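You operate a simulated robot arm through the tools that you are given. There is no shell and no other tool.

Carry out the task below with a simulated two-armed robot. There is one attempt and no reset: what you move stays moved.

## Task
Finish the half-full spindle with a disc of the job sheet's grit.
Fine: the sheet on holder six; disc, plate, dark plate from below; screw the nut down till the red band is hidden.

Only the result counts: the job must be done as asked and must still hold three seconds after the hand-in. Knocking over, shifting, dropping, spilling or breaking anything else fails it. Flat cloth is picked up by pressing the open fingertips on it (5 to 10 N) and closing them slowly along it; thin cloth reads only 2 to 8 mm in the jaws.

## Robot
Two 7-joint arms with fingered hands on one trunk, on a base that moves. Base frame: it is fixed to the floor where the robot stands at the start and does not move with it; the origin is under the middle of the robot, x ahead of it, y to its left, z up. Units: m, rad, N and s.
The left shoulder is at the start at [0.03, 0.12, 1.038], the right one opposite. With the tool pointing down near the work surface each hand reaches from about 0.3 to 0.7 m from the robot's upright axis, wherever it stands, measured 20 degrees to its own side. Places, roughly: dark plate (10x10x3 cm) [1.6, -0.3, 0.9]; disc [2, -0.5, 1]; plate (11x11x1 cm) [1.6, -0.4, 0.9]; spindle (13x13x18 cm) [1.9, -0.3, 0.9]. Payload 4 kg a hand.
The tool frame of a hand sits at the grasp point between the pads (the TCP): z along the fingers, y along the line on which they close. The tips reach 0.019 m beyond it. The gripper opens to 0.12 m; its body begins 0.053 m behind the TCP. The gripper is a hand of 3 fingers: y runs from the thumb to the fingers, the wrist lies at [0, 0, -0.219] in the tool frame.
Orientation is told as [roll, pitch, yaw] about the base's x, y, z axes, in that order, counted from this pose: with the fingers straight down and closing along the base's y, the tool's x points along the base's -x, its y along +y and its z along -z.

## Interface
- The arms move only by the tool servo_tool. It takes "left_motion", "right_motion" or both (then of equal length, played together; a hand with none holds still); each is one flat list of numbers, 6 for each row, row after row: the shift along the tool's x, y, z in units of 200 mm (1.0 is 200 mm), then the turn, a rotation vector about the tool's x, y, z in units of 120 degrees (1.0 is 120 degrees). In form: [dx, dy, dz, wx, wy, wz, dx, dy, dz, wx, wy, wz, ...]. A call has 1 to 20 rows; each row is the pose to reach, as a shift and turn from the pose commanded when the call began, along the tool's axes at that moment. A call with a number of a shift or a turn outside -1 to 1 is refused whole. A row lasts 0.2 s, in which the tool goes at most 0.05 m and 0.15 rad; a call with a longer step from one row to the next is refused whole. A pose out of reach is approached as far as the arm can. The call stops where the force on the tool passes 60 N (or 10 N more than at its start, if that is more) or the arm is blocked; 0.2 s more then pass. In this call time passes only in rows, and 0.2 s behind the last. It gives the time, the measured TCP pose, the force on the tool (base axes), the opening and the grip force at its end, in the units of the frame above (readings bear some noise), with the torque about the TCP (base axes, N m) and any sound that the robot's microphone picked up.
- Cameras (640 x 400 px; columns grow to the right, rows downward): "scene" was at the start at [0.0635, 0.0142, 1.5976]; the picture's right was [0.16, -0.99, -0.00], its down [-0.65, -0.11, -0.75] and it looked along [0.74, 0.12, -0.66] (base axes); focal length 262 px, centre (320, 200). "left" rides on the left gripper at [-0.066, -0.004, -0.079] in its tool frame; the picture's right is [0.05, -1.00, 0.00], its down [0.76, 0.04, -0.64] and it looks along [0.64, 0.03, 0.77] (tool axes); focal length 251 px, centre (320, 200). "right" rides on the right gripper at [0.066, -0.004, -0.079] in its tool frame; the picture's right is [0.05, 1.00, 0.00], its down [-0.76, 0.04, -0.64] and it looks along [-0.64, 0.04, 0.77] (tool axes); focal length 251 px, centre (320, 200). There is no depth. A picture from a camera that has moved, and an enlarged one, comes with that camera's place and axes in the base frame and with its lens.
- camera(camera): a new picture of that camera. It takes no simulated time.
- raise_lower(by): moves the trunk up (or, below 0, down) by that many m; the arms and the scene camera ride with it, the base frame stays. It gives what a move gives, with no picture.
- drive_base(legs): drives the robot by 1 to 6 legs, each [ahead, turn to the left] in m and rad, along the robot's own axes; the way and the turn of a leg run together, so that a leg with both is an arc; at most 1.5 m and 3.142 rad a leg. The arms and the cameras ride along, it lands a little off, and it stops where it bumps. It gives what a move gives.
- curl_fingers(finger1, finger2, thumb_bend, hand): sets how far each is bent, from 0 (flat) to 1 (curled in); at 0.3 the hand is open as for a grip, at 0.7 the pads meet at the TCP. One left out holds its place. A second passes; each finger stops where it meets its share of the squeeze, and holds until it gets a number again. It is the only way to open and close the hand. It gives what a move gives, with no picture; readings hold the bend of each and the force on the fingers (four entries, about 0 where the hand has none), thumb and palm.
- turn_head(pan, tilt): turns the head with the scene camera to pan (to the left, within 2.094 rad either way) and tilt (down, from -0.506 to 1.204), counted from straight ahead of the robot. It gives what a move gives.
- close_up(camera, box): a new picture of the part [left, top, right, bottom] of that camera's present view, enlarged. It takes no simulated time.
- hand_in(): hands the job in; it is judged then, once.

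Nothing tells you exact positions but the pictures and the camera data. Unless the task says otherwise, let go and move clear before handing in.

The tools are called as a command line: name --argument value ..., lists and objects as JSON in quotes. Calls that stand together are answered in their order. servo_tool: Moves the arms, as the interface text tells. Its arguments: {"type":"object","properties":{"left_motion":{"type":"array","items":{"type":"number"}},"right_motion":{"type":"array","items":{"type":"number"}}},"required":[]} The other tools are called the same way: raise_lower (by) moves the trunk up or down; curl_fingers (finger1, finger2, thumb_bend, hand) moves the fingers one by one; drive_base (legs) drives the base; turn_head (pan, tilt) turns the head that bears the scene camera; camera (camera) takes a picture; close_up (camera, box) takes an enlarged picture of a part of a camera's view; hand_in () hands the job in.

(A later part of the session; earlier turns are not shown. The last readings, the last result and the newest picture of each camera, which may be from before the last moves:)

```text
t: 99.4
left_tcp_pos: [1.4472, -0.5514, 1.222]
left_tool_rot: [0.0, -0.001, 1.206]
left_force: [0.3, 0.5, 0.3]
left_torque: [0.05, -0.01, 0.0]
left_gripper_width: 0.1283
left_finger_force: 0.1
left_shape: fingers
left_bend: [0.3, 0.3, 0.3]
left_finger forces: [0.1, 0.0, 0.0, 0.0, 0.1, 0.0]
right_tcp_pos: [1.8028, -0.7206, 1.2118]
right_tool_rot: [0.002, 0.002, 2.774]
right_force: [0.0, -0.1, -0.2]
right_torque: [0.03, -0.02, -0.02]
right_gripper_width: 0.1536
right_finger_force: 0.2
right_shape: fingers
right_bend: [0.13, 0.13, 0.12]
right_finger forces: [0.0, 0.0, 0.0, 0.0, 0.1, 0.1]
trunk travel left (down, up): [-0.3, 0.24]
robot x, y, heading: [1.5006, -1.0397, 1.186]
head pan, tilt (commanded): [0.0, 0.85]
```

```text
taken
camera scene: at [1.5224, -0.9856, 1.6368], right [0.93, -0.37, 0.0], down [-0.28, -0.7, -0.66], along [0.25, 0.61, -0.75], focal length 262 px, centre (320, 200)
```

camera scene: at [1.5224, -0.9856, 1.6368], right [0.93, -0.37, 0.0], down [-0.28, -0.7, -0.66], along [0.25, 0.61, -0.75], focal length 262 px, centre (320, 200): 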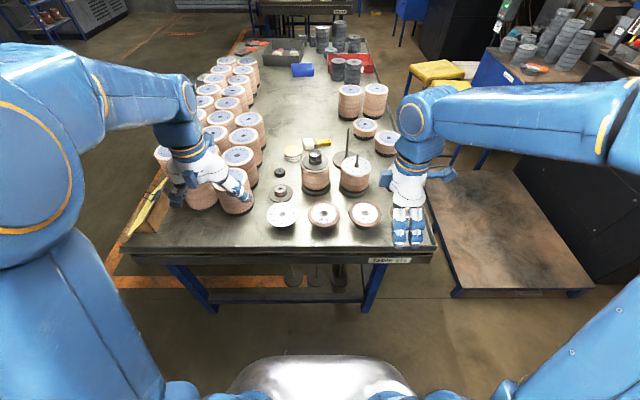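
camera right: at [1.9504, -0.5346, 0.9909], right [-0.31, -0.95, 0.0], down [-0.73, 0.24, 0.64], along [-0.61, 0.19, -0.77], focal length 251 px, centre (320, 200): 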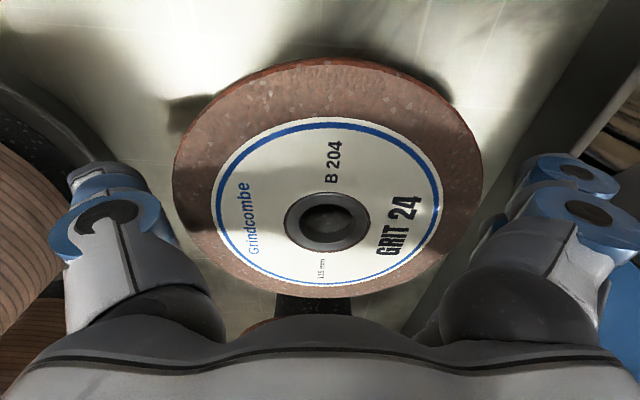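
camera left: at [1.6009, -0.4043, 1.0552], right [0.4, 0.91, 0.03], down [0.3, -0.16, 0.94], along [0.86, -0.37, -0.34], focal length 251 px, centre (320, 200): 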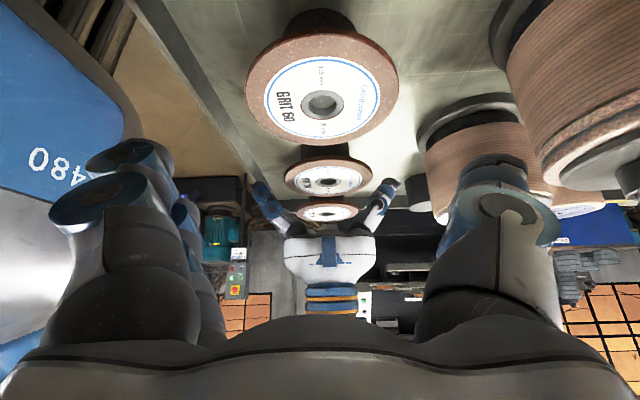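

The base is about 0.22 m further back. Now I'll rotate the right hand to point forward (thumb on top, fingers below), still well above the table.

servo_tool --right_motion '[0, -0.055, 0.027, 0.059, 0, 0, 0, -0.109, 0.055, 0.118, 0, 0, 0, -0.164, 0.082, 0.177, 0, 0, 0, -0.218, 0.109, 0.236, 0, 0, 0, -0.273, 0.136, 0.295, 0, 0, 0, -0.327, 0.164, 0.354, 0, 0, 0, -0.382, 0.191, 0.413, 0, 0, 0, -0.436, 0.218, 0.472, 0, 0, 0, -0.491, 0.245, 0.531, 0, 0, 0, -0.545, 0.273, 0.59, 0, 0, 0, -0.6, 0.3, 0.65, 0, 0]'

camera --camera "right"

camera --camera "scene"

```text
t: 101.8
left_tcp_pos: [1.4457, -0.5488, 1.2211]
left_tool_rot: [0.001, -0.001, 1.206]
left_force: [-0.1, -0.8, 0.8]
left_torque: [-0.02, -0.03, -0.03]
left_gripper_width: 0.1283
left_finger_force: 0.0
left_shape: fingers
left_bend: [0.3, 0.3, 0.3]
left_finger forces: [0.1, 0.0, 0.1, 0.0, 0.0, 0.1]
right_tcp_pos: [1.8223, -0.6246, 1.1598]
right_tool_rot: [-1.24, 0.01, 2.805]
right_force: [0.0, -0.6, 0.1]
right_torque: [0.0, -0.01, 0.0]
right_gripper_width: 0.1538
right_finger_force: 0.0
right_shape: fingers
right_bend: [0.12, 0.12, 0.12]
right_finger forces: [0.0, 0.1, 0.0, 0.0, 0.0, 0.1]
right hand out of reach, approached as far as the arm can: row 10, 11
trunk travel left (down, up): [-0.3, 0.24]
robot x, y, heading: [1.4974, -1.0376, 1.19]
head pan, tilt (commanded): [0.0, 0.85]
```

```text
taken
camera right: at [1.8614, -0.7159, 1.1903], right [-0.05, -0.33, -0.94], down [-0.93, -0.33, 0.16], along [-0.37, 0.88, -0.29], focal length 251 px, centre (320, 200)
```

right: 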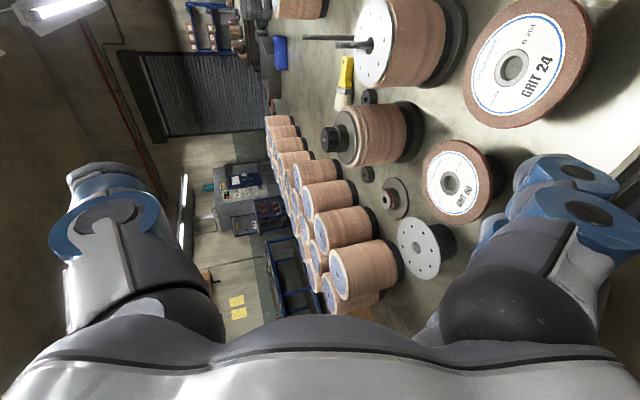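

```text
taken
camera scene: at [1.5221, -0.9846, 1.6368], right [0.93, -0.37, 0.0], down [-0.28, -0.7, -0.66], along [0.25, 0.61, -0.75], focal length 262 px, centre (320, 200)
```

scene: 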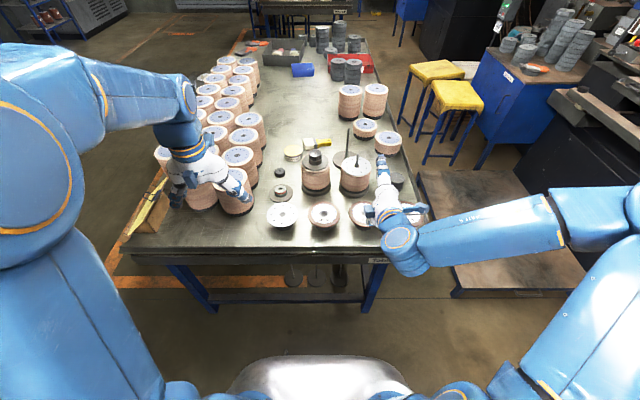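

The hand now points forward and about 19° down. I'll pre-shape the fingers into a narrow gap (fingers below, thumb above) and check the view.

curl_fingers --hand "right" --finger1 0.6 --finger2 0.6 --thumb_bend 0.5

camera --camera "right"

```text
t: 102.8
left_tcp_pos: [1.4467, -0.5476, 1.2217]
left_tool_rot: [0.001, 0.0, 1.206]
left_force: [-0.9, -0.3, -0.3]
left_torque: [0.0, -0.04, 0.05]
left_gripper_width: 0.1283
left_finger_force: 0.1
left_shape: fingers
left_bend: [0.3, 0.3, 0.3]
left_finger forces: [0.0, 0.0, 0.0, 0.0, 0.1, 0.1]
right_tcp_pos: [1.8232, -0.624, 1.1593]
right_tool_rot: [-1.24, 0.009, 2.804]
right_force: [-0.4, -1.0, -0.4]
right_torque: [-0.03, -0.02, -0.01]
right_gripper_width: 0.0532
right_finger_force: 0.0
right_shape: fingers
right_bend: [0.6, 0.6, 0.5]
right_finger forces: [0.0, 0.0, 0.0, 0.0, 0.0, 0.1]
trunk travel left (down, up): [-0.3, 0.24]
robot x, y, heading: [1.5033, -1.0401, 1.188]
head pan, tilt (commanded): [0.0, 0.85]
```

```text
taken
camera right: at [1.8618, -0.715, 1.1897], right [-0.05, -0.33, -0.94], down [-0.93, -0.33, 0.16], along [-0.37, 0.88, -0.29], focal length 251 px, centre (320, 200)
```

right: 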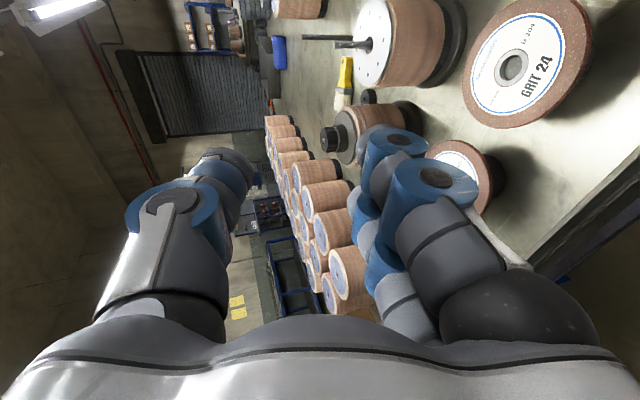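

The finger shape suits this: the lower distal pads lie nearly level. I'll lower the hand in front of the disc at the table edge.

servo_tool --right_motion '[0.016, 0.125, 0.046, 0, 0, 0, 0.033, 0.25, 0.091, 0, 0, 0, 0.049, 0.374, 0.137, 0, 0, 0, 0.065, 0.498, 0.183, 0, 0, 0, 0.082, 0.623, 0.229, 0, 0, 0, 0.098, 0.7475, 0.2745, 0, 0, 0]'

camera --camera "right"

camera --camera "scene"

```text
t: 104.2
left_tcp_pos: [1.4474, -0.5478, 1.2208]
left_tool_rot: [-0.001, -0.002, 1.206]
left_force: [-0.4, 0.0, -0.5]
left_torque: [-0.01, 0.0, 0.0]
left_gripper_width: 0.1283
left_finger_force: 0.1
left_shape: fingers
left_bend: [0.3, 0.3, 0.3]
left_finger forces: [0.1, 0.0, 0.1, 0.0, 0.0, 0.1]
right_tcp_pos: [1.8226, -0.6244, 1.1518]
right_tool_rot: [-1.237, 0.011, 2.804]
right_force: [0.7, -0.5, 0.2]
right_torque: [-0.01, -0.02, -0.01]
right_gripper_width: 0.0531
right_finger_force: 0.1
right_shape: fingers
right_bend: [0.6, 0.6, 0.5]
right_finger forces: [0.1, 0.0, 0.0, 0.0, 0.0, 0.1]
right hand out of reach, approached as far as the arm can: row 1, 2, 3, 4, 5, 6
trunk travel left (down, up): [-0.3, 0.24]
robot x, y, heading: [1.5006, -1.0379, 1.188]
head pan, tilt (commanded): [0.0, 0.85]
```

```text
taken
camera right: at [1.8634, -0.7152, 1.181], right [-0.05, -0.33, -0.94], down [-0.93, -0.33, 0.16], along [-0.37, 0.88, -0.29], focal length 251 px, centre (320, 200)
```

right: 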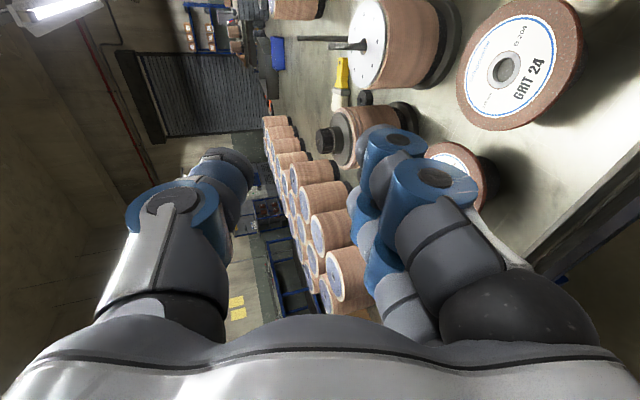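

```text
taken
camera scene: at [1.5229, -0.9833, 1.6367], right [0.93, -0.37, 0.0], down [-0.28, -0.7, -0.66], along [0.25, 0.61, -0.75], focal length 262 px, centre (320, 200)
```

scene: 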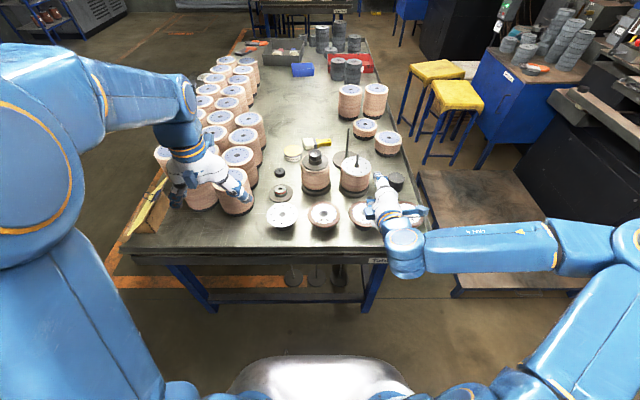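

The wrist is at a joint limit with that pitch. I'll relax the pitch by about 12° and see whether the arm then follows.

servo_tool --right_motion '[0, -0.1, 0, -0.02, 0, 0, 0, -0.2, 0, -0.04, 0, 0, 0, -0.2, 0, -0.06, 0, 0, 0, -0.2, 0, -0.08, 0, 0, 0, -0.2, 0, -0.1, 0, 0]'

camera --camera "scene"

```text
t: 105.4
left_tcp_pos: [1.4472, -0.5483, 1.2201]
left_tool_rot: [0.001, 0.0, 1.204]
left_force: [0.7, 0.2, -0.2]
left_torque: [0.01, 0.0, -0.01]
left_gripper_width: 0.1283
left_finger_force: 0.1
left_shape: fingers
left_bend: [0.3, 0.3, 0.3]
left_finger forces: [0.0, 0.1, 0.0, 0.1, 0.1, 0.0]
right_tcp_pos: [1.8275, -0.6119, 1.1888]
right_tool_rot: [-1.028, 0.012, 2.806]
right_force: [-0.1, -0.2, -1.1]
right_torque: [0.0, 0.0, -0.03]
right_gripper_width: 0.0533
right_finger_force: 0.0
right_shape: fingers
right_bend: [0.6, 0.6, 0.5]
right_finger forces: [0.1, 0.0, 0.0, 0.0, 0.0, 0.0]
trunk travel left (down, up): [-0.3, 0.24]
robot x, y, heading: [1.501, -1.0393, 1.187]
head pan, tilt (commanded): [0.0, 0.85]
```

```text
taken
camera scene: at [1.5231, -0.9835, 1.6367], right [0.93, -0.37, 0.0], down [-0.28, -0.7, -0.66], along [0.25, 0.61, -0.75], focal length 262 px, centre (320, 200)
```

scene: 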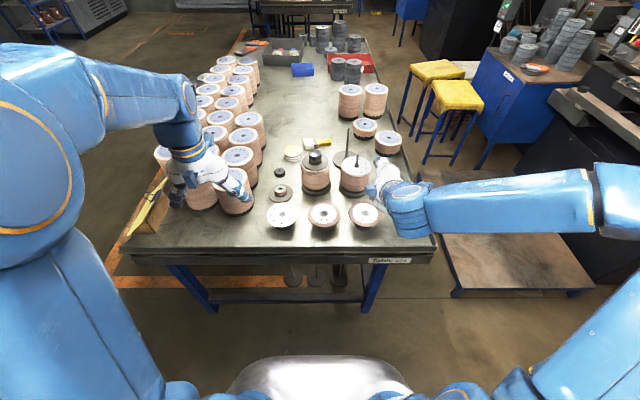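

The commanded pose follows again (hand pointing about 31° below horizontal, which makes the lower finger pads level). I'll yaw the hand 20° left for an easier wrist angle and lower toward the pre-grasp point in front of the disc.

servo_tool --right_motion '[0.04, 0.083, 0.055, 0, -0.0204, -0.0123, 0.081, 0.166, 0.109, 0, -0.0408, -0.0246, 0.1215, 0.249, 0.164, 0, -0.0612, -0.0369, 0.162, 0.332, 0.218, 0, -0.0815, -0.0493, 0.2025, 0.415, 0.273, 0, -0.1019, -0.0616, 0.243, 0.498, 0.327, 0, -0.1223, -0.0739, 0.2835, 0.5805, 0.382, 0, -0.1427, -0.0862]'

camera --camera "right"

camera --camera "scene"

```text
t: 107.0
left_tcp_pos: [1.4477, -0.5482, 1.2205]
left_tool_rot: [-0.001, 0.001, 1.206]
left_force: [0.4, 0.0, -0.4]
left_torque: [0.02, -0.01, 0.0]
left_gripper_width: 0.1282
left_finger_force: 0.1
left_shape: fingers
left_bend: [0.3, 0.3, 0.3]
left_finger forces: [0.0, 0.1, 0.0, 0.1, 0.1, 0.1]
right_tcp_pos: [1.886, -0.6241, 1.0499]
right_tool_rot: [-1.025, 0.011, -3.128]
right_force: [-0.5, -0.1, -0.1]
right_torque: [0.02, 0.04, 0.0]
right_gripper_width: 0.0529
right_finger_force: 0.1
right_shape: fingers
right_bend: [0.6, 0.6, 0.5]
right_finger forces: [0.1, 0.0, 0.0, 0.0, 0.0, 0.0]
trunk travel left (down, up): [-0.3, 0.24]
robot x, y, heading: [1.5019, -1.0364, 1.186]
head pan, tilt (commanded): [0.0, 0.85]
```

```text
taken
camera right: at [1.9538, -0.69, 1.0948], right [0.07, -0.52, -0.85], down [-0.76, -0.58, 0.29], along [-0.65, 0.63, -0.43], focal length 251 px, centre (320, 200)
```

right: 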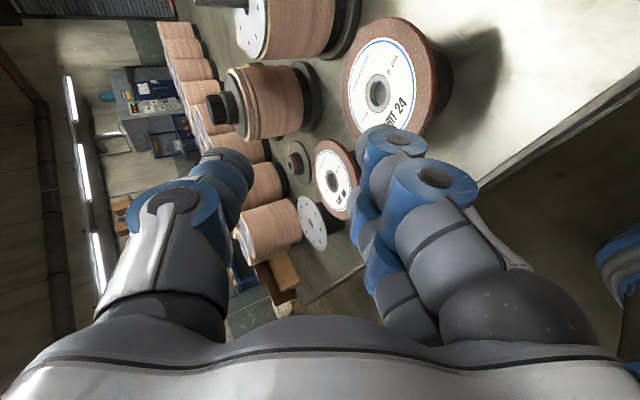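

```text
taken
camera scene: at [1.5244, -0.9836, 1.6367], right [0.93, -0.37, 0.0], down [-0.28, -0.7, -0.66], along [0.25, 0.61, -0.75], focal length 262 px, centre (320, 200)
```

scene: 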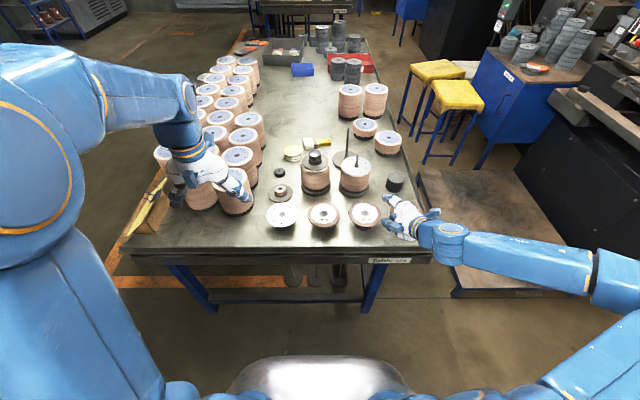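

Reached precisely. Now lowering to disc height, still 4 cm in front of the rim.

servo_tool --right_motion '[-0.001, 0.105, 0.064, 0, 0, 0, -0.003, 0.209, 0.127, 0, 0, 0, -0.004, 0.314, 0.191, 0, 0, 0, -0.005, 0.419, 0.254, 0, 0, 0, -0.006, 0.49, 0.298, 0, 0, 0, -0.0067, 0.5235, 0.318, 0, 0, 0]'

camera --camera "right"

close_up --camera "scene" --box '[310, 160, 470, 270]'

```text
t: 108.4
left_tcp_pos: [1.4469, -0.5484, 1.22]
left_tool_rot: [-0.001, -0.001, 1.206]
left_force: [0.0, 0.2, 0.2]
left_torque: [0.01, 0.04, 0.01]
left_gripper_width: 0.1283
left_finger_force: 0.1
left_shape: fingers
left_bend: [0.3, 0.3, 0.3]
left_finger forces: [0.1, 0.0, 0.0, 0.1, 0.1, 0.1]
right_tcp_pos: [1.8843, -0.6255, 0.9272]
right_tool_rot: [-1.027, 0.01, -3.128]
right_force: [0.3, 0.3, 0.5]
right_torque: [-0.02, 0.02, -0.01]
right_gripper_width: 0.0529
right_finger_force: 0.2
right_shape: fingers
right_bend: [0.6, 0.6, 0.5]
right_finger forces: [0.1, 0.6, 0.0, 0.1, 0.0, 0.1]
trunk travel left (down, up): [-0.3, 0.24]
robot x, y, heading: [1.4991, -1.038, 1.193]
head pan, tilt (commanded): [0.0, 0.85]
```

```text
taken
camera right: at [1.9528, -0.6903, 0.9731], right [0.07, -0.52, -0.85], down [-0.76, -0.58, 0.29], along [-0.65, 0.63, -0.43], focal length 251 px, centre (320, 200)
```

right: 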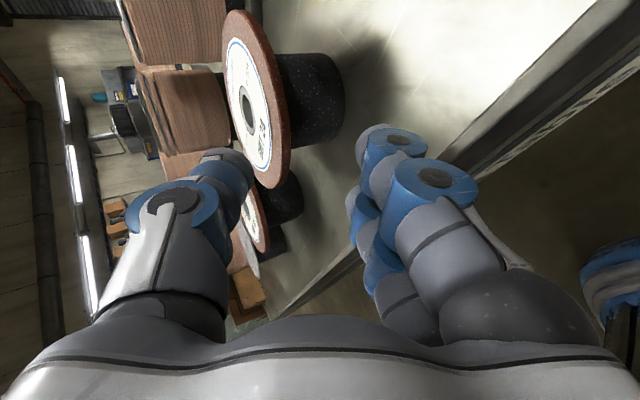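

```text
3.64 times, centred on (390, 215) of scene
camera zoom: at [1.5233, -0.9835, 1.6367], right [0.93, -0.37, 0.0], down [-0.28, -0.7, -0.66], along [0.25, 0.61, -0.75], focal length 953 px, centre (66, 146)
```

zoom: 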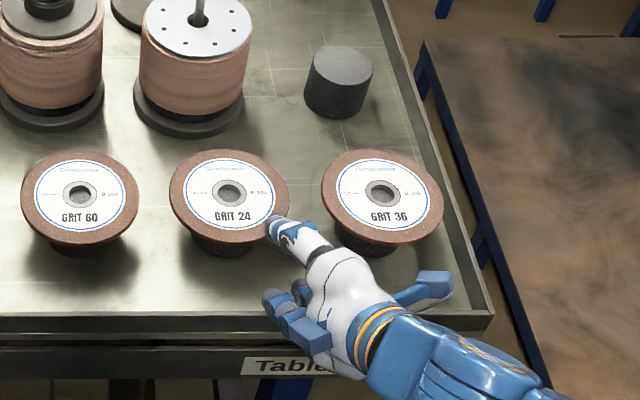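

close_up --camera "right" --box '[180, 0, 500, 230]'

close_up --camera "scene" --box '[360, 200, 440, 260]'

```text
1.74 times, centred on (340, 115) of right
camera zoom: at [1.9528, -0.6903, 0.9731], right [0.07, -0.52, -0.85], down [-0.76, -0.58, 0.29], along [-0.65, 0.63, -0.43], focal length 437 px, centre (285, 348)
```

zoom: 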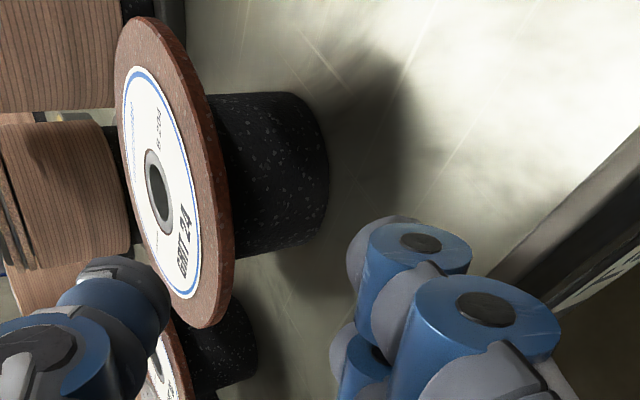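

```text
6.67 times, centred on (400, 230) of scene
camera zoom: at [1.5233, -0.9835, 1.6367], right [0.93, -0.37, 0.0], down [-0.28, -0.7, -0.66], along [0.25, 0.61, -0.75], focal length 1747 px, centre (-213, 0)
```

zoom: 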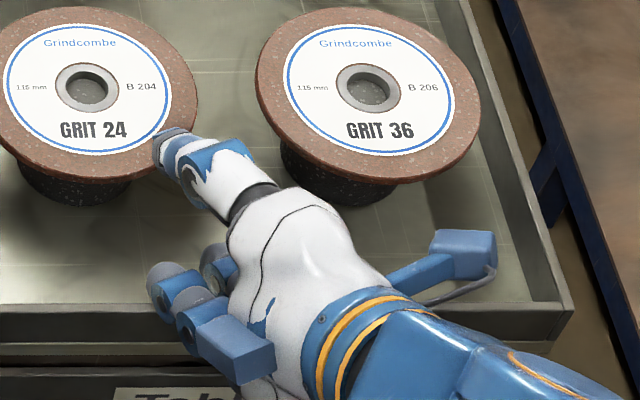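

The lip of the table is cleared. Now I'll slide forward so the lower fingers go under the rim, watching the force.

servo_tool --right_motion '[0.001, -0.031, 0.051, 0, 0, 0, 0.002, -0.062, 0.102, 0, 0, 0, 0.002, -0.093, 0.153, 0, 0, 0, 0.003, -0.124, 0.204, 0, 0, 0, 0.004, -0.145, 0.239, 0, 0, 0]'

close_up --camera "right" --box '[180, 0, 500, 230]'

close_up --camera "scene" --box '[350, 190, 440, 260]'

```text
t: 109.6
left_tcp_pos: [1.4465, -0.5497, 1.2212]
left_tool_rot: [0.001, 0.001, 1.203]
left_force: [-0.5, 0.3, -0.2]
left_torque: [0.0, 0.06, -0.01]
left_gripper_width: 0.1282
left_finger_force: 0.0
left_shape: fingers
left_bend: [0.3, 0.3, 0.3]
left_finger forces: [0.0, 0.1, 0.0, 0.0, 0.1, 0.1]
right_tcp_pos: [1.8858, -0.5694, 0.9267]
right_tool_rot: [-1.025, 0.009, -3.128]
right_force: [0.1, -0.4, 0.2]
right_torque: [0.01, -0.01, 0.0]
right_gripper_width: 0.0529
right_finger_force: 0.1
right_shape: fingers
right_bend: [0.6, 0.6, 0.5]
right_finger forces: [0.0, 0.0, 0.1, 0.1, 0.1, 0.0]
trunk travel left (down, up): [-0.3, 0.24]
robot x, y, heading: [1.4986, -1.0351, 1.19]
head pan, tilt (commanded): [0.0, 0.85]
```

```text
1.74 times, centred on (340, 115) of right
camera zoom: at [1.9531, -0.6346, 0.9716], right [0.07, -0.52, -0.85], down [-0.76, -0.58, 0.29], along [-0.65, 0.63, -0.43], focal length 437 px, centre (285, 348)
```

zoom: 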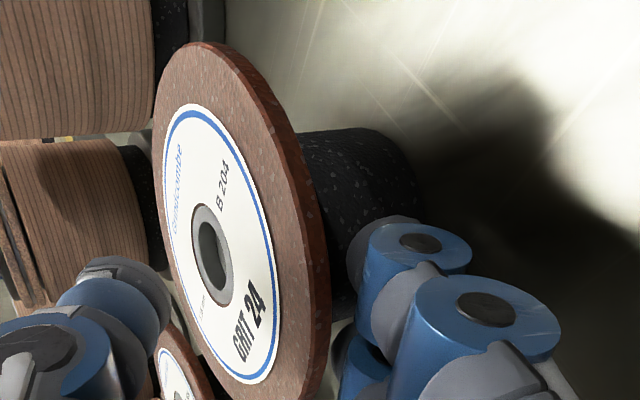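

```text
5.71 times, centred on (395, 225) of scene
camera zoom: at [1.5233, -0.9832, 1.6367], right [0.93, -0.37, 0.0], down [-0.28, -0.7, -0.66], along [0.25, 0.61, -0.75], focal length 1497 px, centre (-109, 57)
```

zoom: 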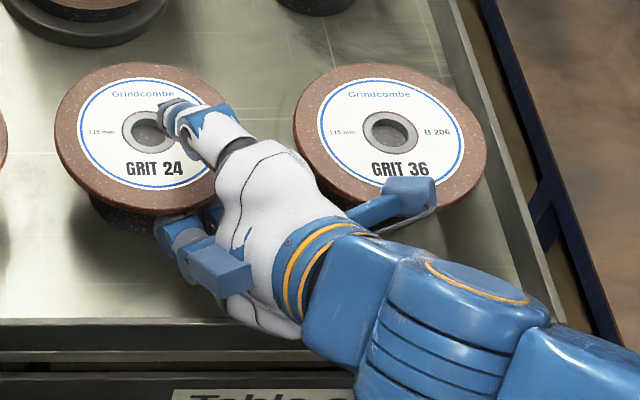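

The fingers are under the rim and the thumb above it, as wanted. I'll first raise the lower fingers until they touch the underside.

curl_fingers --hand "right" --finger1 0.63 --finger2 0.63

close_up --camera "right" --box '[180, 0, 500, 230]'

```text
t: 110.6
left_tcp_pos: [1.4472, -0.5488, 1.2207]
left_tool_rot: [0.0, -0.001, 1.205]
left_force: [0.8, -0.2, 0.7]
left_torque: [-0.02, 0.0, -0.01]
left_gripper_width: 0.1283
left_finger_force: 0.1
left_shape: fingers
left_bend: [0.3, 0.3, 0.3]
left_finger forces: [0.0, 0.0, 0.0, 0.0, 0.1, 0.0]
right_tcp_pos: [1.8854, -0.5709, 0.9264]
right_tool_rot: [-1.024, 0.01, -3.13]
right_force: [0.2, -0.7, 0.2]
right_torque: [-0.02, 0.0, 0.0]
right_gripper_width: 0.0485
right_finger_force: 0.1
right_shape: fingers
right_bend: [0.63, 0.63, 0.5]
right_finger forces: [0.0, 0.0, 0.0, 0.0, 0.1, 0.0]
trunk travel left (down, up): [-0.3, 0.24]
robot x, y, heading: [1.5015, -1.0382, 1.188]
head pan, tilt (commanded): [0.0, 0.85]
```

```text
1.74 times, centred on (340, 115) of right
camera zoom: at [1.9534, -0.6349, 0.9718], right [0.07, -0.52, -0.85], down [-0.76, -0.58, 0.29], along [-0.65, 0.63, -0.43], focal length 437 px, centre (285, 348)
```

zoom: 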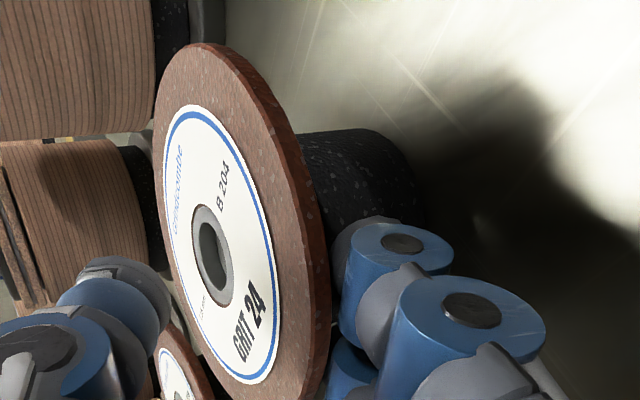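

curl_fingers --hand "right" --finger1 0.655 --finger2 0.655 --thumb_bend 0.6

close_up --camera "right" --box '[180, 0, 500, 230]'

```text
t: 111.6
left_tcp_pos: [1.4477, -0.5491, 1.2194]
left_tool_rot: [0.001, 0.0, 1.204]
left_force: [-0.8, -0.3, 0.9]
left_torque: [-0.01, 0.01, -0.02]
left_gripper_width: 0.128
left_finger_force: 0.0
left_shape: fingers
left_bend: [0.3, 0.3, 0.3]
left_finger forces: [0.0, 0.0, 0.0, 0.0, 0.0, 0.1]
right_tcp_pos: [1.887, -0.57, 0.926]
right_tool_rot: [-1.024, 0.01, -3.127]
right_force: [-0.3, -0.8, -0.3]
right_torque: [-0.03, -0.05, -0.03]
right_gripper_width: 0.031
right_finger_force: 0.0
right_shape: fingers
right_bend: [0.65, 0.64, 0.6]
right_finger forces: [0.2, 0.5, 0.0, 0.1, 0.0, 0.0]
trunk travel left (down, up): [-0.3, 0.24]
robot x, y, heading: [1.499, -1.0363, 1.189]
head pan, tilt (commanded): [0.0, 0.85]
```

```text
1.74 times, centred on (340, 115) of right
camera zoom: at [1.9534, -0.6349, 0.9718], right [0.07, -0.52, -0.85], down [-0.76, -0.58, 0.29], along [-0.65, 0.63, -0.43], focal length 437 px, centre (285, 348)
```

zoom: 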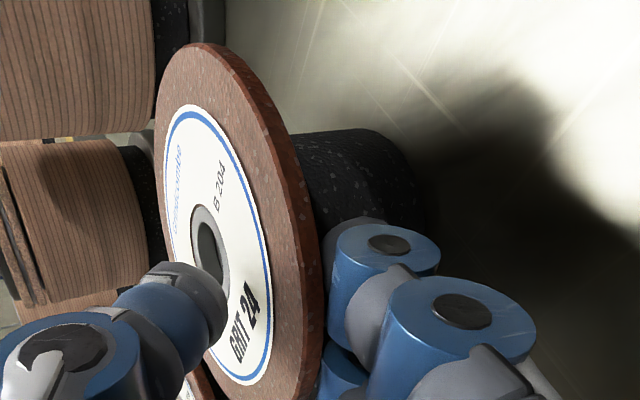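

Fingers touch the underside lightly. Now the thumb comes down to clamp.

curl_fingers --hand "right" --finger1 0.68 --finger2 0.68 --thumb_bend 0.72

close_up --camera "right" --box '[180, 0, 500, 230]'

close_up --camera "scene" --box '[350, 190, 440, 260]'

```text
t: 112.6
left_tcp_pos: [1.4469, -0.5482, 1.2201]
left_tool_rot: [0.0, 0.001, 1.207]
left_force: [0.0, -0.1, -0.7]
left_torque: [0.01, 0.02, 0.02]
left_gripper_width: 0.1282
left_finger_force: 0.0
left_shape: fingers
left_bend: [0.3, 0.3, 0.3]
left_finger forces: [0.0, 0.0, 0.2, 0.1, 0.0, 0.0]
right_tcp_pos: [1.8859, -0.5708, 0.9265]
right_tool_rot: [-1.025, 0.01, -3.129]
right_force: [-1.1, 0.3, -0.1]
right_torque: [0.05, -0.02, 0.03]
right_gripper_width: 0.017
right_finger_force: 4.0
right_shape: fingers
right_bend: [0.67, 0.67, 0.68]
right_finger forces: [1.6, 2.4, 0.0, 0.1, 3.7, 0.0]
trunk travel left (down, up): [-0.3, 0.24]
robot x, y, heading: [1.4999, -1.0421, 1.188]
head pan, tilt (commanded): [0.0, 0.85]
```

```text
1.74 times, centred on (340, 115) of right
camera zoom: at [1.9533, -0.6348, 0.9718], right [0.07, -0.52, -0.85], down [-0.76, -0.58, 0.29], along [-0.65, 0.63, -0.43], focal length 437 px, centre (285, 348)
```

zoom: 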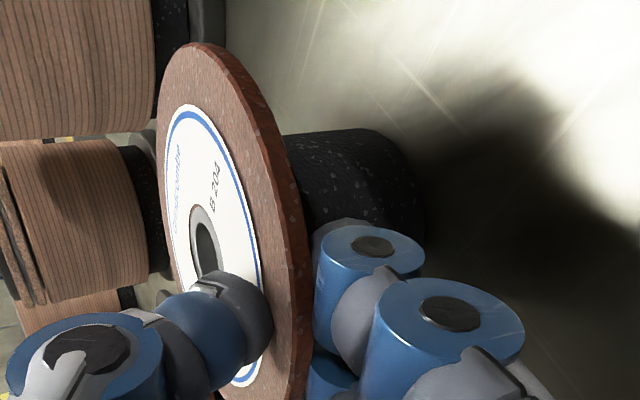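

```text
5.71 times, centred on (395, 225) of scene
camera zoom: at [1.5233, -0.9833, 1.6367], right [0.93, -0.37, 0.0], down [-0.28, -0.7, -0.66], along [0.25, 0.61, -0.75], focal length 1497 px, centre (-109, 57)
```

zoom: 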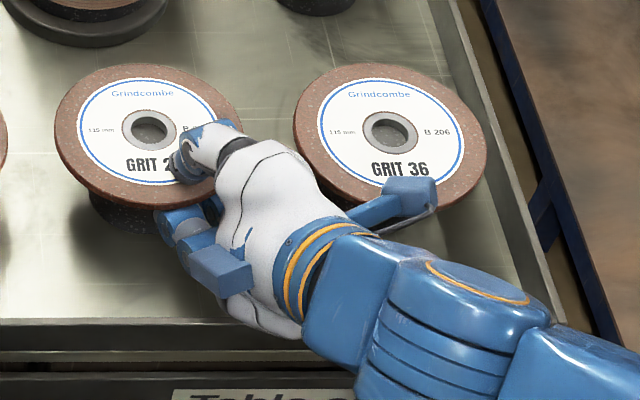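

The disc is clamped at about 4 N. I'll firm up the grip.

curl_fingers --hand "right" --finger1 0.74 --finger2 0.74 --thumb_bend 0.78

close_up --camera "right" --box '[180, 0, 500, 230]'

```text
t: 113.6
left_tcp_pos: [1.4467, -0.5484, 1.2202]
left_tool_rot: [0.003, 0.0, 1.206]
left_force: [0.0, -0.5, -0.1]
left_torque: [-0.03, 0.02, -0.03]
left_gripper_width: 0.1284
left_finger_force: 0.0
left_shape: fingers
left_bend: [0.3, 0.3, 0.3]
left_finger forces: [0.0, 0.0, 0.1, 0.1, 0.1, 0.1]
right_tcp_pos: [1.8854, -0.5698, 0.9265]
right_tool_rot: [-1.024, 0.01, -3.127]
right_force: [-0.1, 1.1, -0.5]
right_torque: [0.11, -0.05, 0.0]
right_gripper_width: 0.014
right_finger_force: 10.7
right_shape: fingers
right_bend: [0.68, 0.68, 0.7]
right_finger forces: [4.2, 6.6, 0.0, 0.0, 10.5, 0.0]
trunk travel left (down, up): [-0.3, 0.24]
robot x, y, heading: [1.5005, -1.0401, 1.189]
head pan, tilt (commanded): [0.0, 0.85]
```

```text
1.74 times, centred on (340, 115) of right
camera zoom: at [1.9532, -0.6348, 0.9719], right [0.07, -0.52, -0.85], down [-0.76, -0.58, 0.29], along [-0.65, 0.63, -0.43], focal length 437 px, centre (285, 348)
```

zoom: 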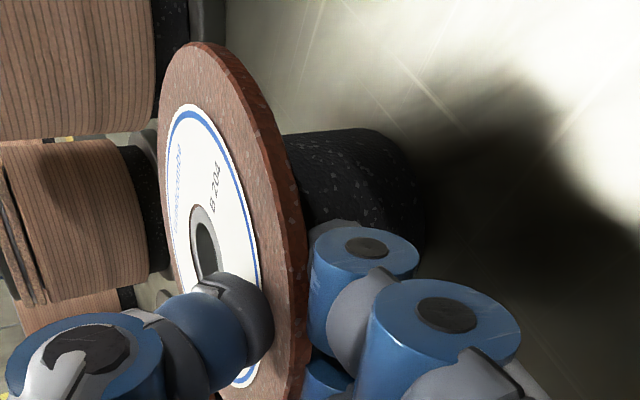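

Grip is firm at about 10 N. A 3 cm test lift.

servo_tool --right_motion '[0, -0.02, -0.012, 0, 0, 0, 0.001, -0.05, -0.03, 0, 0, 0, 0.001, -0.09, -0.055, 0, 0, 0, 0.0017, -0.128, -0.078, 0, 0, 0]'

camera --camera "right"

close_up --camera "scene" --box '[340, 170, 440, 250]'

```text
t: 114.6
left_tcp_pos: [1.4475, -0.5475, 1.2218]
left_tool_rot: [0.0, 0.001, 1.204]
left_force: [0.1, -0.4, -0.2]
left_torque: [0.03, 0.02, 0.01]
left_gripper_width: 0.1281
left_finger_force: 0.0
left_shape: fingers
left_bend: [0.3, 0.3, 0.3]
left_finger forces: [0.1, 0.0, 0.0, 0.0, 0.0, 0.0]
right_tcp_pos: [1.8829, -0.571, 0.9566]
right_tool_rot: [-1.026, 0.008, -3.13]
right_force: [0.5, 0.0, -1.7]
right_torque: [-0.05, 0.0, 0.0]
right_gripper_width: 0.0131
right_finger_force: 7.8
right_shape: fingers
right_bend: [0.72, 0.73, 0.7]
right_finger forces: [4.2, 4.4, 0.0, 0.0, 7.2, 0.0]
trunk travel left (down, up): [-0.3, 0.24]
robot x, y, heading: [1.5036, -1.0399, 1.191]
head pan, tilt (commanded): [0.0, 0.85]
```

```text
taken
camera right: at [1.952, -0.6348, 1.0026], right [0.07, -0.52, -0.85], down [-0.76, -0.58, 0.29], along [-0.65, 0.63, -0.43], focal length 251 px, centre (320, 200)
```

right: 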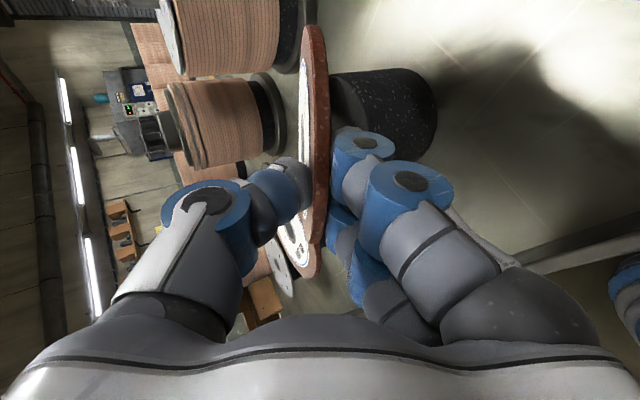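

```text
5.00 times, centred on (390, 210) of scene
camera zoom: at [1.5233, -0.9833, 1.6367], right [0.93, -0.37, 0.0], down [-0.28, -0.7, -0.66], along [0.25, 0.61, -0.75], focal length 1310 px, centre (-30, 150)
```

zoom: 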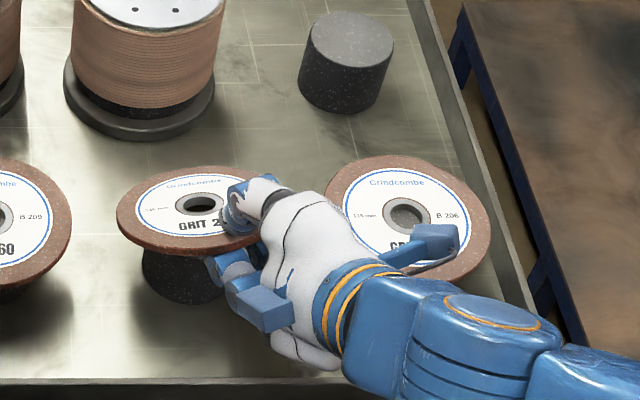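

The disc came along, tilting to follow the fingers (far edge lower), but held. I'll lift it straight up, well clear of everything.

servo_tool --right_motion '[0.001, -0.08, -0.048, 0, 0, 0, 0.002, -0.17, -0.103, 0, 0, 0, 0.003, -0.27, -0.164, 0, 0, 0, 0.004, -0.37, -0.225, 0, 0, 0, 0.005, -0.47, -0.285, 0, 0, 0, 0.006, -0.57, -0.346, 0, 0, 0, 0.007, -0.65, -0.395, 0, 0, 0, 0.007, -0.697, -0.423, 0, 0, 0]'

camera --camera "right"

camera --camera "scene"

```text
t: 116.4
left_tcp_pos: [1.4485, -0.5479, 1.2195]
left_tool_rot: [0.002, -0.002, 1.206]
left_force: [-0.5, 0.5, 0.3]
left_torque: [0.02, -0.01, 0.05]
left_gripper_width: 0.1285
left_finger_force: 0.0
left_shape: fingers
left_bend: [0.3, 0.3, 0.3]
left_finger forces: [0.0, 0.0, 0.0, 0.0, 0.1, 0.0]
right_tcp_pos: [1.8847, -0.5709, 1.1202]
right_tool_rot: [-1.025, 0.01, -3.129]
right_force: [0.1, -0.2, -1.3]
right_torque: [-0.06, 0.0, 0.0]
right_gripper_width: 0.0129
right_finger_force: 8.0
right_shape: fingers
right_bend: [0.72, 0.73, 0.7]
right_finger forces: [4.3, 4.8, 0.0, 0.0, 7.9, 0.0]
trunk travel left (down, up): [-0.3, 0.24]
robot x, y, heading: [1.4991, -1.0371, 1.194]
head pan, tilt (commanded): [0.0, 0.85]
```

```text
taken
camera right: at [1.9524, -0.6353, 1.1651], right [0.07, -0.52, -0.85], down [-0.76, -0.58, 0.29], along [-0.65, 0.63, -0.43], focal length 251 px, centre (320, 200)
```

right: 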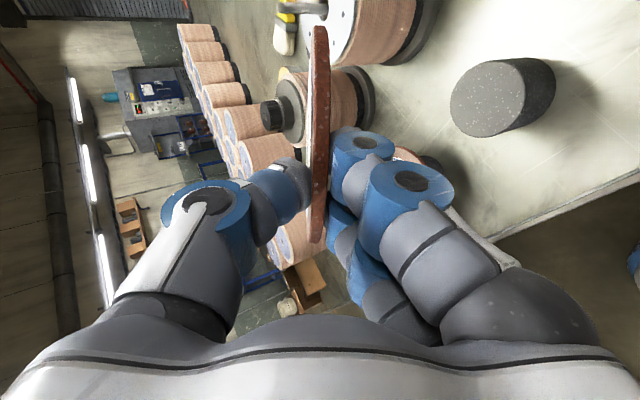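

```text
taken
camera scene: at [1.5232, -0.9833, 1.6367], right [0.93, -0.37, 0.0], down [-0.28, -0.7, -0.66], along [0.25, 0.61, -0.75], focal length 262 px, centre (320, 200)
```

scene: 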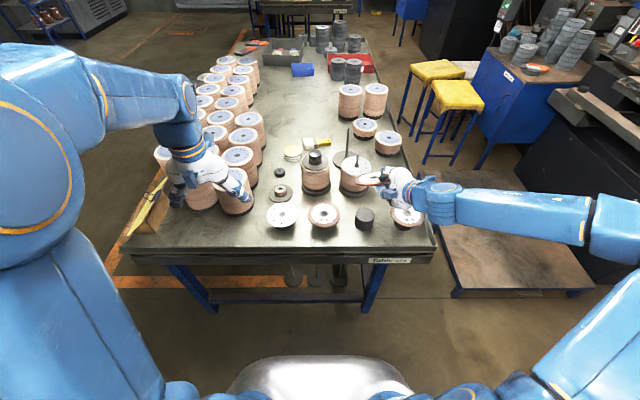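

The disc is held level with the tool axis, clear of everything; only the puck remains. I'll zoom in to measure exactly where the disc's hole is relative to the hand.

close_up --camera "scene" --box '[330, 140, 430, 220]'

close_up --camera "right" --box '[240, 0, 400, 260]'

```text
5.00 times, centred on (380, 180) of scene
camera zoom: at [1.5232, -0.9833, 1.6367], right [0.93, -0.37, 0.0], down [-0.28, -0.7, -0.66], along [0.25, 0.61, -0.75], focal length 1310 px, centre (20, 300)
```

zoom: 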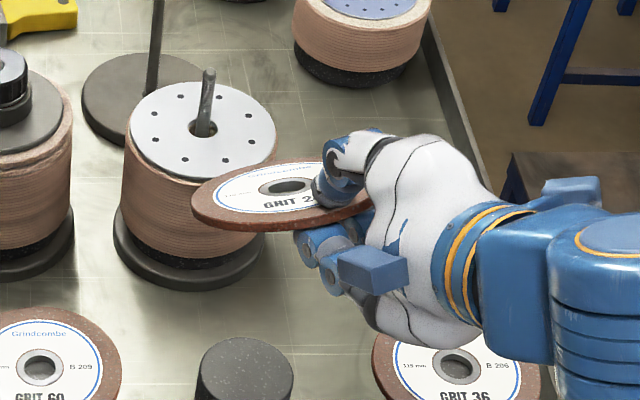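

```text
1.54 times, centred on (320, 130) of right
camera zoom: at [1.9524, -0.6353, 1.1651], right [0.07, -0.52, -0.85], down [-0.76, -0.58, 0.29], along [-0.65, 0.63, -0.43], focal length 387 px, centre (320, 308)
```

zoom: 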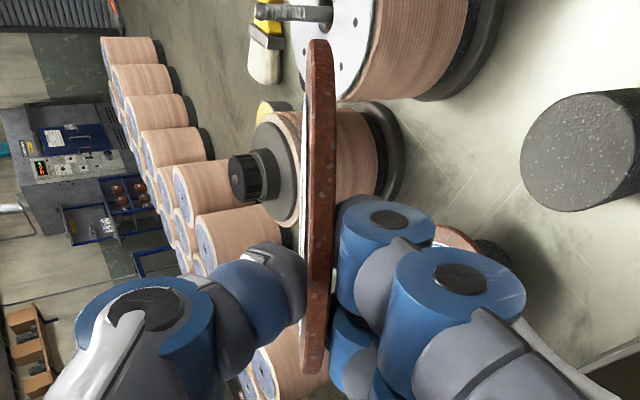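

The hole centre is about 56 mm ahead of the tool centre. I'll carry the disc forward, high above, toward the spindle.

servo_tool --right_motion '[0.035, -0.057, 0.082, 0, 0, 0, 0.07, -0.113, 0.164, 0, 0, 0, 0.105, -0.17, 0.246, 0, 0, 0, 0.14, -0.227, 0.328, 0, 0, 0, 0.175, -0.283, 0.41, 0, 0, 0, 0.21, -0.34, 0.492, 0, 0, 0, 0.245, -0.396, 0.574, 0, 0, 0, 0.28, -0.453, 0.656, 0, 0, 0]'

camera --camera "right"

close_up --camera "scene" --box '[310, 110, 450, 210]'

```text
t: 118.2
left_tcp_pos: [1.4477, -0.5488, 1.2205]
left_tool_rot: [0.0, -0.002, 1.206]
left_force: [-0.3, -0.2, -0.2]
left_torque: [-0.02, -0.02, 0.0]
left_gripper_width: 0.1283
left_finger_force: 0.0
left_shape: fingers
left_bend: [0.3, 0.3, 0.3]
left_finger forces: [0.1, 0.1, 0.0, 0.0, 0.0, 0.0]
right_tcp_pos: [1.9373, -0.4096, 1.1301]
right_tool_rot: [-1.026, 0.009, -3.128]
right_force: [-0.1, 0.5, -2.1]
right_torque: [-0.05, -0.01, -0.01]
right_gripper_width: 0.0129
right_finger_force: 8.6
right_shape: fingers
right_bend: [0.72, 0.68, 0.71]
right_finger forces: [4.4, 4.7, 0.1, 0.0, 7.9, 0.0]
trunk travel left (down, up): [-0.3, 0.24]
robot x, y, heading: [1.5019, -1.0405, 1.186]
head pan, tilt (commanded): [0.0, 0.85]
```

```text
taken
camera right: at [2.0053, -0.474, 1.1749], right [0.07, -0.52, -0.85], down [-0.76, -0.58, 0.29], along [-0.65, 0.63, -0.43], focal length 251 px, centre (320, 200)
```

right: 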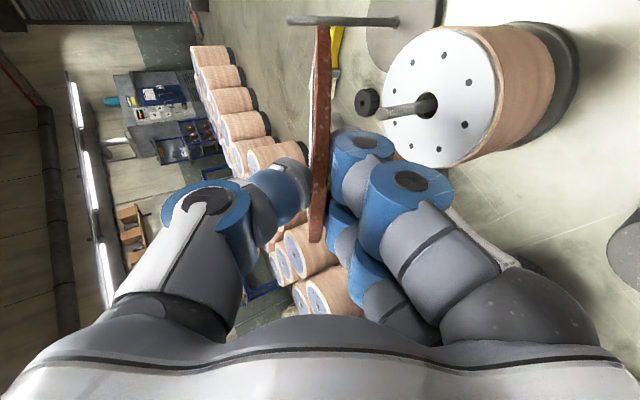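

```text
4.00 times, centred on (380, 160) of scene
camera zoom: at [1.523, -0.9821, 1.6366], right [0.93, -0.37, 0.0], down [-0.28, -0.7, -0.66], along [0.25, 0.61, -0.75], focal length 1048 px, centre (80, 360)
```

zoom: 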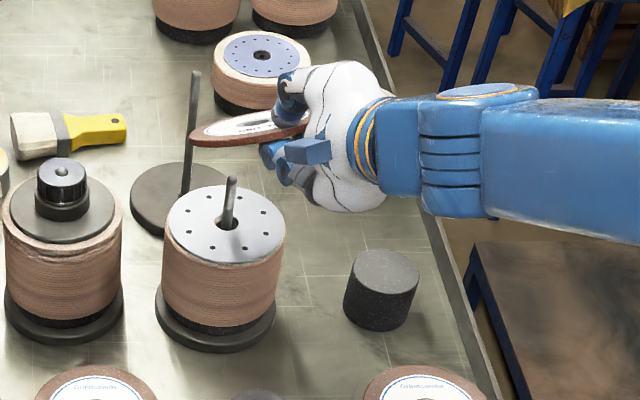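

The rod tip is at about (1.936, -0.336, 1.026). Now I'll pitch the hand up to level the disc above the rod.

servo_tool --right_motion '[0.003, -0.01, 0.015, 0.035, 0, 0, 0.006, -0.019, 0.031, 0.07, 0, 0, 0.009, -0.028, 0.046, 0.105, 0, 0, 0.012, -0.038, 0.062, 0.14, 0, 0, 0.0145, -0.047, 0.077, 0.175, 0, 0]'

camera --camera "right"

close_up --camera "scene" --box '[310, 110, 450, 210]'

```text
t: 119.4
left_tcp_pos: [1.4474, -0.548, 1.2207]
left_tool_rot: [0.0, 0.001, 1.207]
left_force: [0.2, 1.3, -0.3]
left_torque: [0.02, -0.01, 0.01]
left_gripper_width: 0.1284
left_finger_force: 0.1
left_shape: fingers
left_bend: [0.3, 0.3, 0.3]
left_finger forces: [0.0, 0.1, 0.0, 0.0, 0.0, 0.0]
right_tcp_pos: [1.9416, -0.3919, 1.1303]
right_tool_rot: [-1.393, 0.009, -3.13]
right_force: [0.4, -0.2, -1.4]
right_torque: [-0.07, -0.02, -0.03]
right_gripper_width: 0.0128
right_finger_force: 8.2
right_shape: fingers
right_bend: [0.72, 0.68, 0.71]
right_finger forces: [4.4, 4.7, 0.1, 0.0, 7.9, 0.0]
trunk travel left (down, up): [-0.3, 0.24]
robot x, y, heading: [1.5009, -1.0364, 1.186]
head pan, tilt (commanded): [0.0, 0.85]
```

```text
taken
camera right: at [2.0104, -0.4683, 1.149], right [0.07, -0.18, -0.98], down [-0.76, -0.65, 0.06], along [-0.65, 0.74, -0.18], focal length 251 px, centre (320, 200)
```

right: 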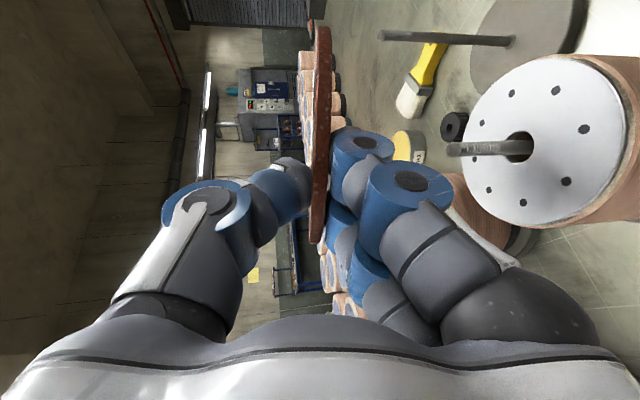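

```text
4.00 times, centred on (380, 160) of scene
camera zoom: at [1.5238, -0.983, 1.6367], right [0.93, -0.37, 0.0], down [-0.28, -0.7, -0.66], along [0.25, 0.61, -0.75], focal length 1048 px, centre (80, 360)
```

zoom: 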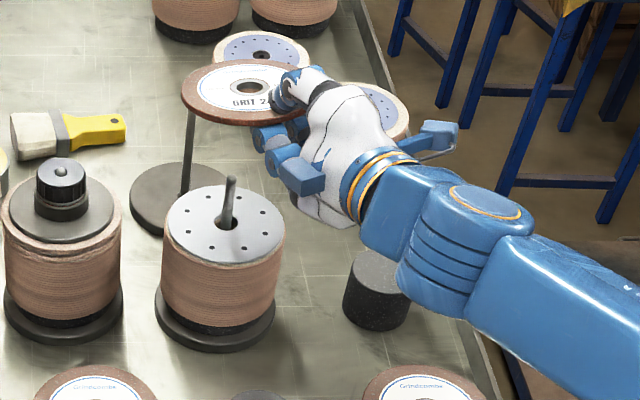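

The disc is nearly level with its hole almost above the rod. I'll shift 4 mm and lower to just above the rod tip, then check alignment.

servo_tool --right_motion '[-0.006, 0.09, 0.019, 0, 0, 0, -0.012, 0.18, 0.038, 0, 0, 0, -0.018, 0.27, 0.057, 0, 0, 0, -0.0235, 0.33, 0.069, 0, 0, 0, -0.0235, 0.362, 0.0755, 0, 0, 0]'

close_up --camera "right" --box '[260, 0, 640, 240]'

close_up --camera "scene" --box '[330, 120, 410, 180]'

```text
t: 120.6
left_tcp_pos: [1.4475, -0.5489, 1.2211]
left_tool_rot: [0.0, 0.0, 1.205]
left_force: [-0.2, -0.3, -0.5]
left_torque: [0.0, -0.01, -0.04]
left_gripper_width: 0.1281
left_finger_force: 0.0
left_shape: fingers
left_bend: [0.3, 0.3, 0.3]
left_finger forces: [0.0, 0.0, 0.1, 0.0, 0.0, 0.0]
right_tcp_pos: [1.937, -0.3914, 1.0559]
right_tool_rot: [-1.39, 0.011, -3.128]
right_force: [-0.2, 0.1, -1.5]
right_torque: [-0.08, -0.01, -0.02]
right_gripper_width: 0.0129
right_finger_force: 8.8
right_shape: fingers
right_bend: [0.72, 0.68, 0.71]
right_finger forces: [4.7, 4.8, 0.0, 0.0, 8.1, 0.0]
trunk travel left (down, up): [-0.3, 0.24]
robot x, y, heading: [1.5038, -1.038, 1.188]
head pan, tilt (commanded): [0.0, 0.85]
```

```text
1.67 times, centred on (450, 120) of right
camera zoom: at [2.0054, -0.4669, 1.0746], right [0.07, -0.18, -0.98], down [-0.76, -0.65, 0.07], along [-0.65, 0.74, -0.18], focal length 419 px, centre (103, 333)
```

zoom: 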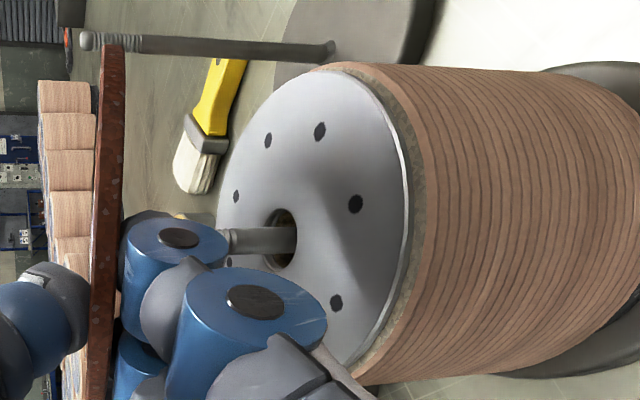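

```text
6.67 times, centred on (370, 150) of scene
camera zoom: at [1.5235, -0.9831, 1.6367], right [0.93, -0.37, 0.0], down [-0.28, -0.7, -0.66], along [0.25, 0.61, -0.75], focal length 1747 px, centre (-13, 533)
```

zoom: 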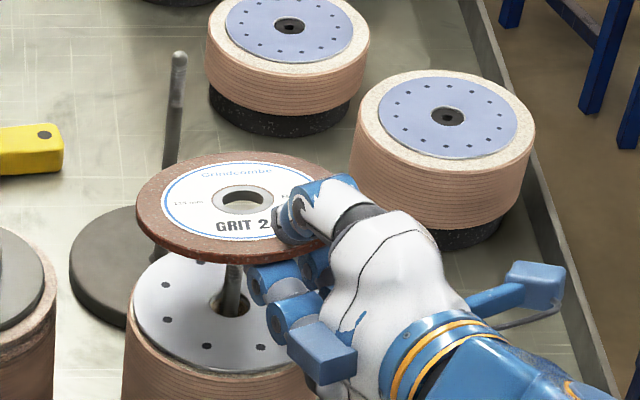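

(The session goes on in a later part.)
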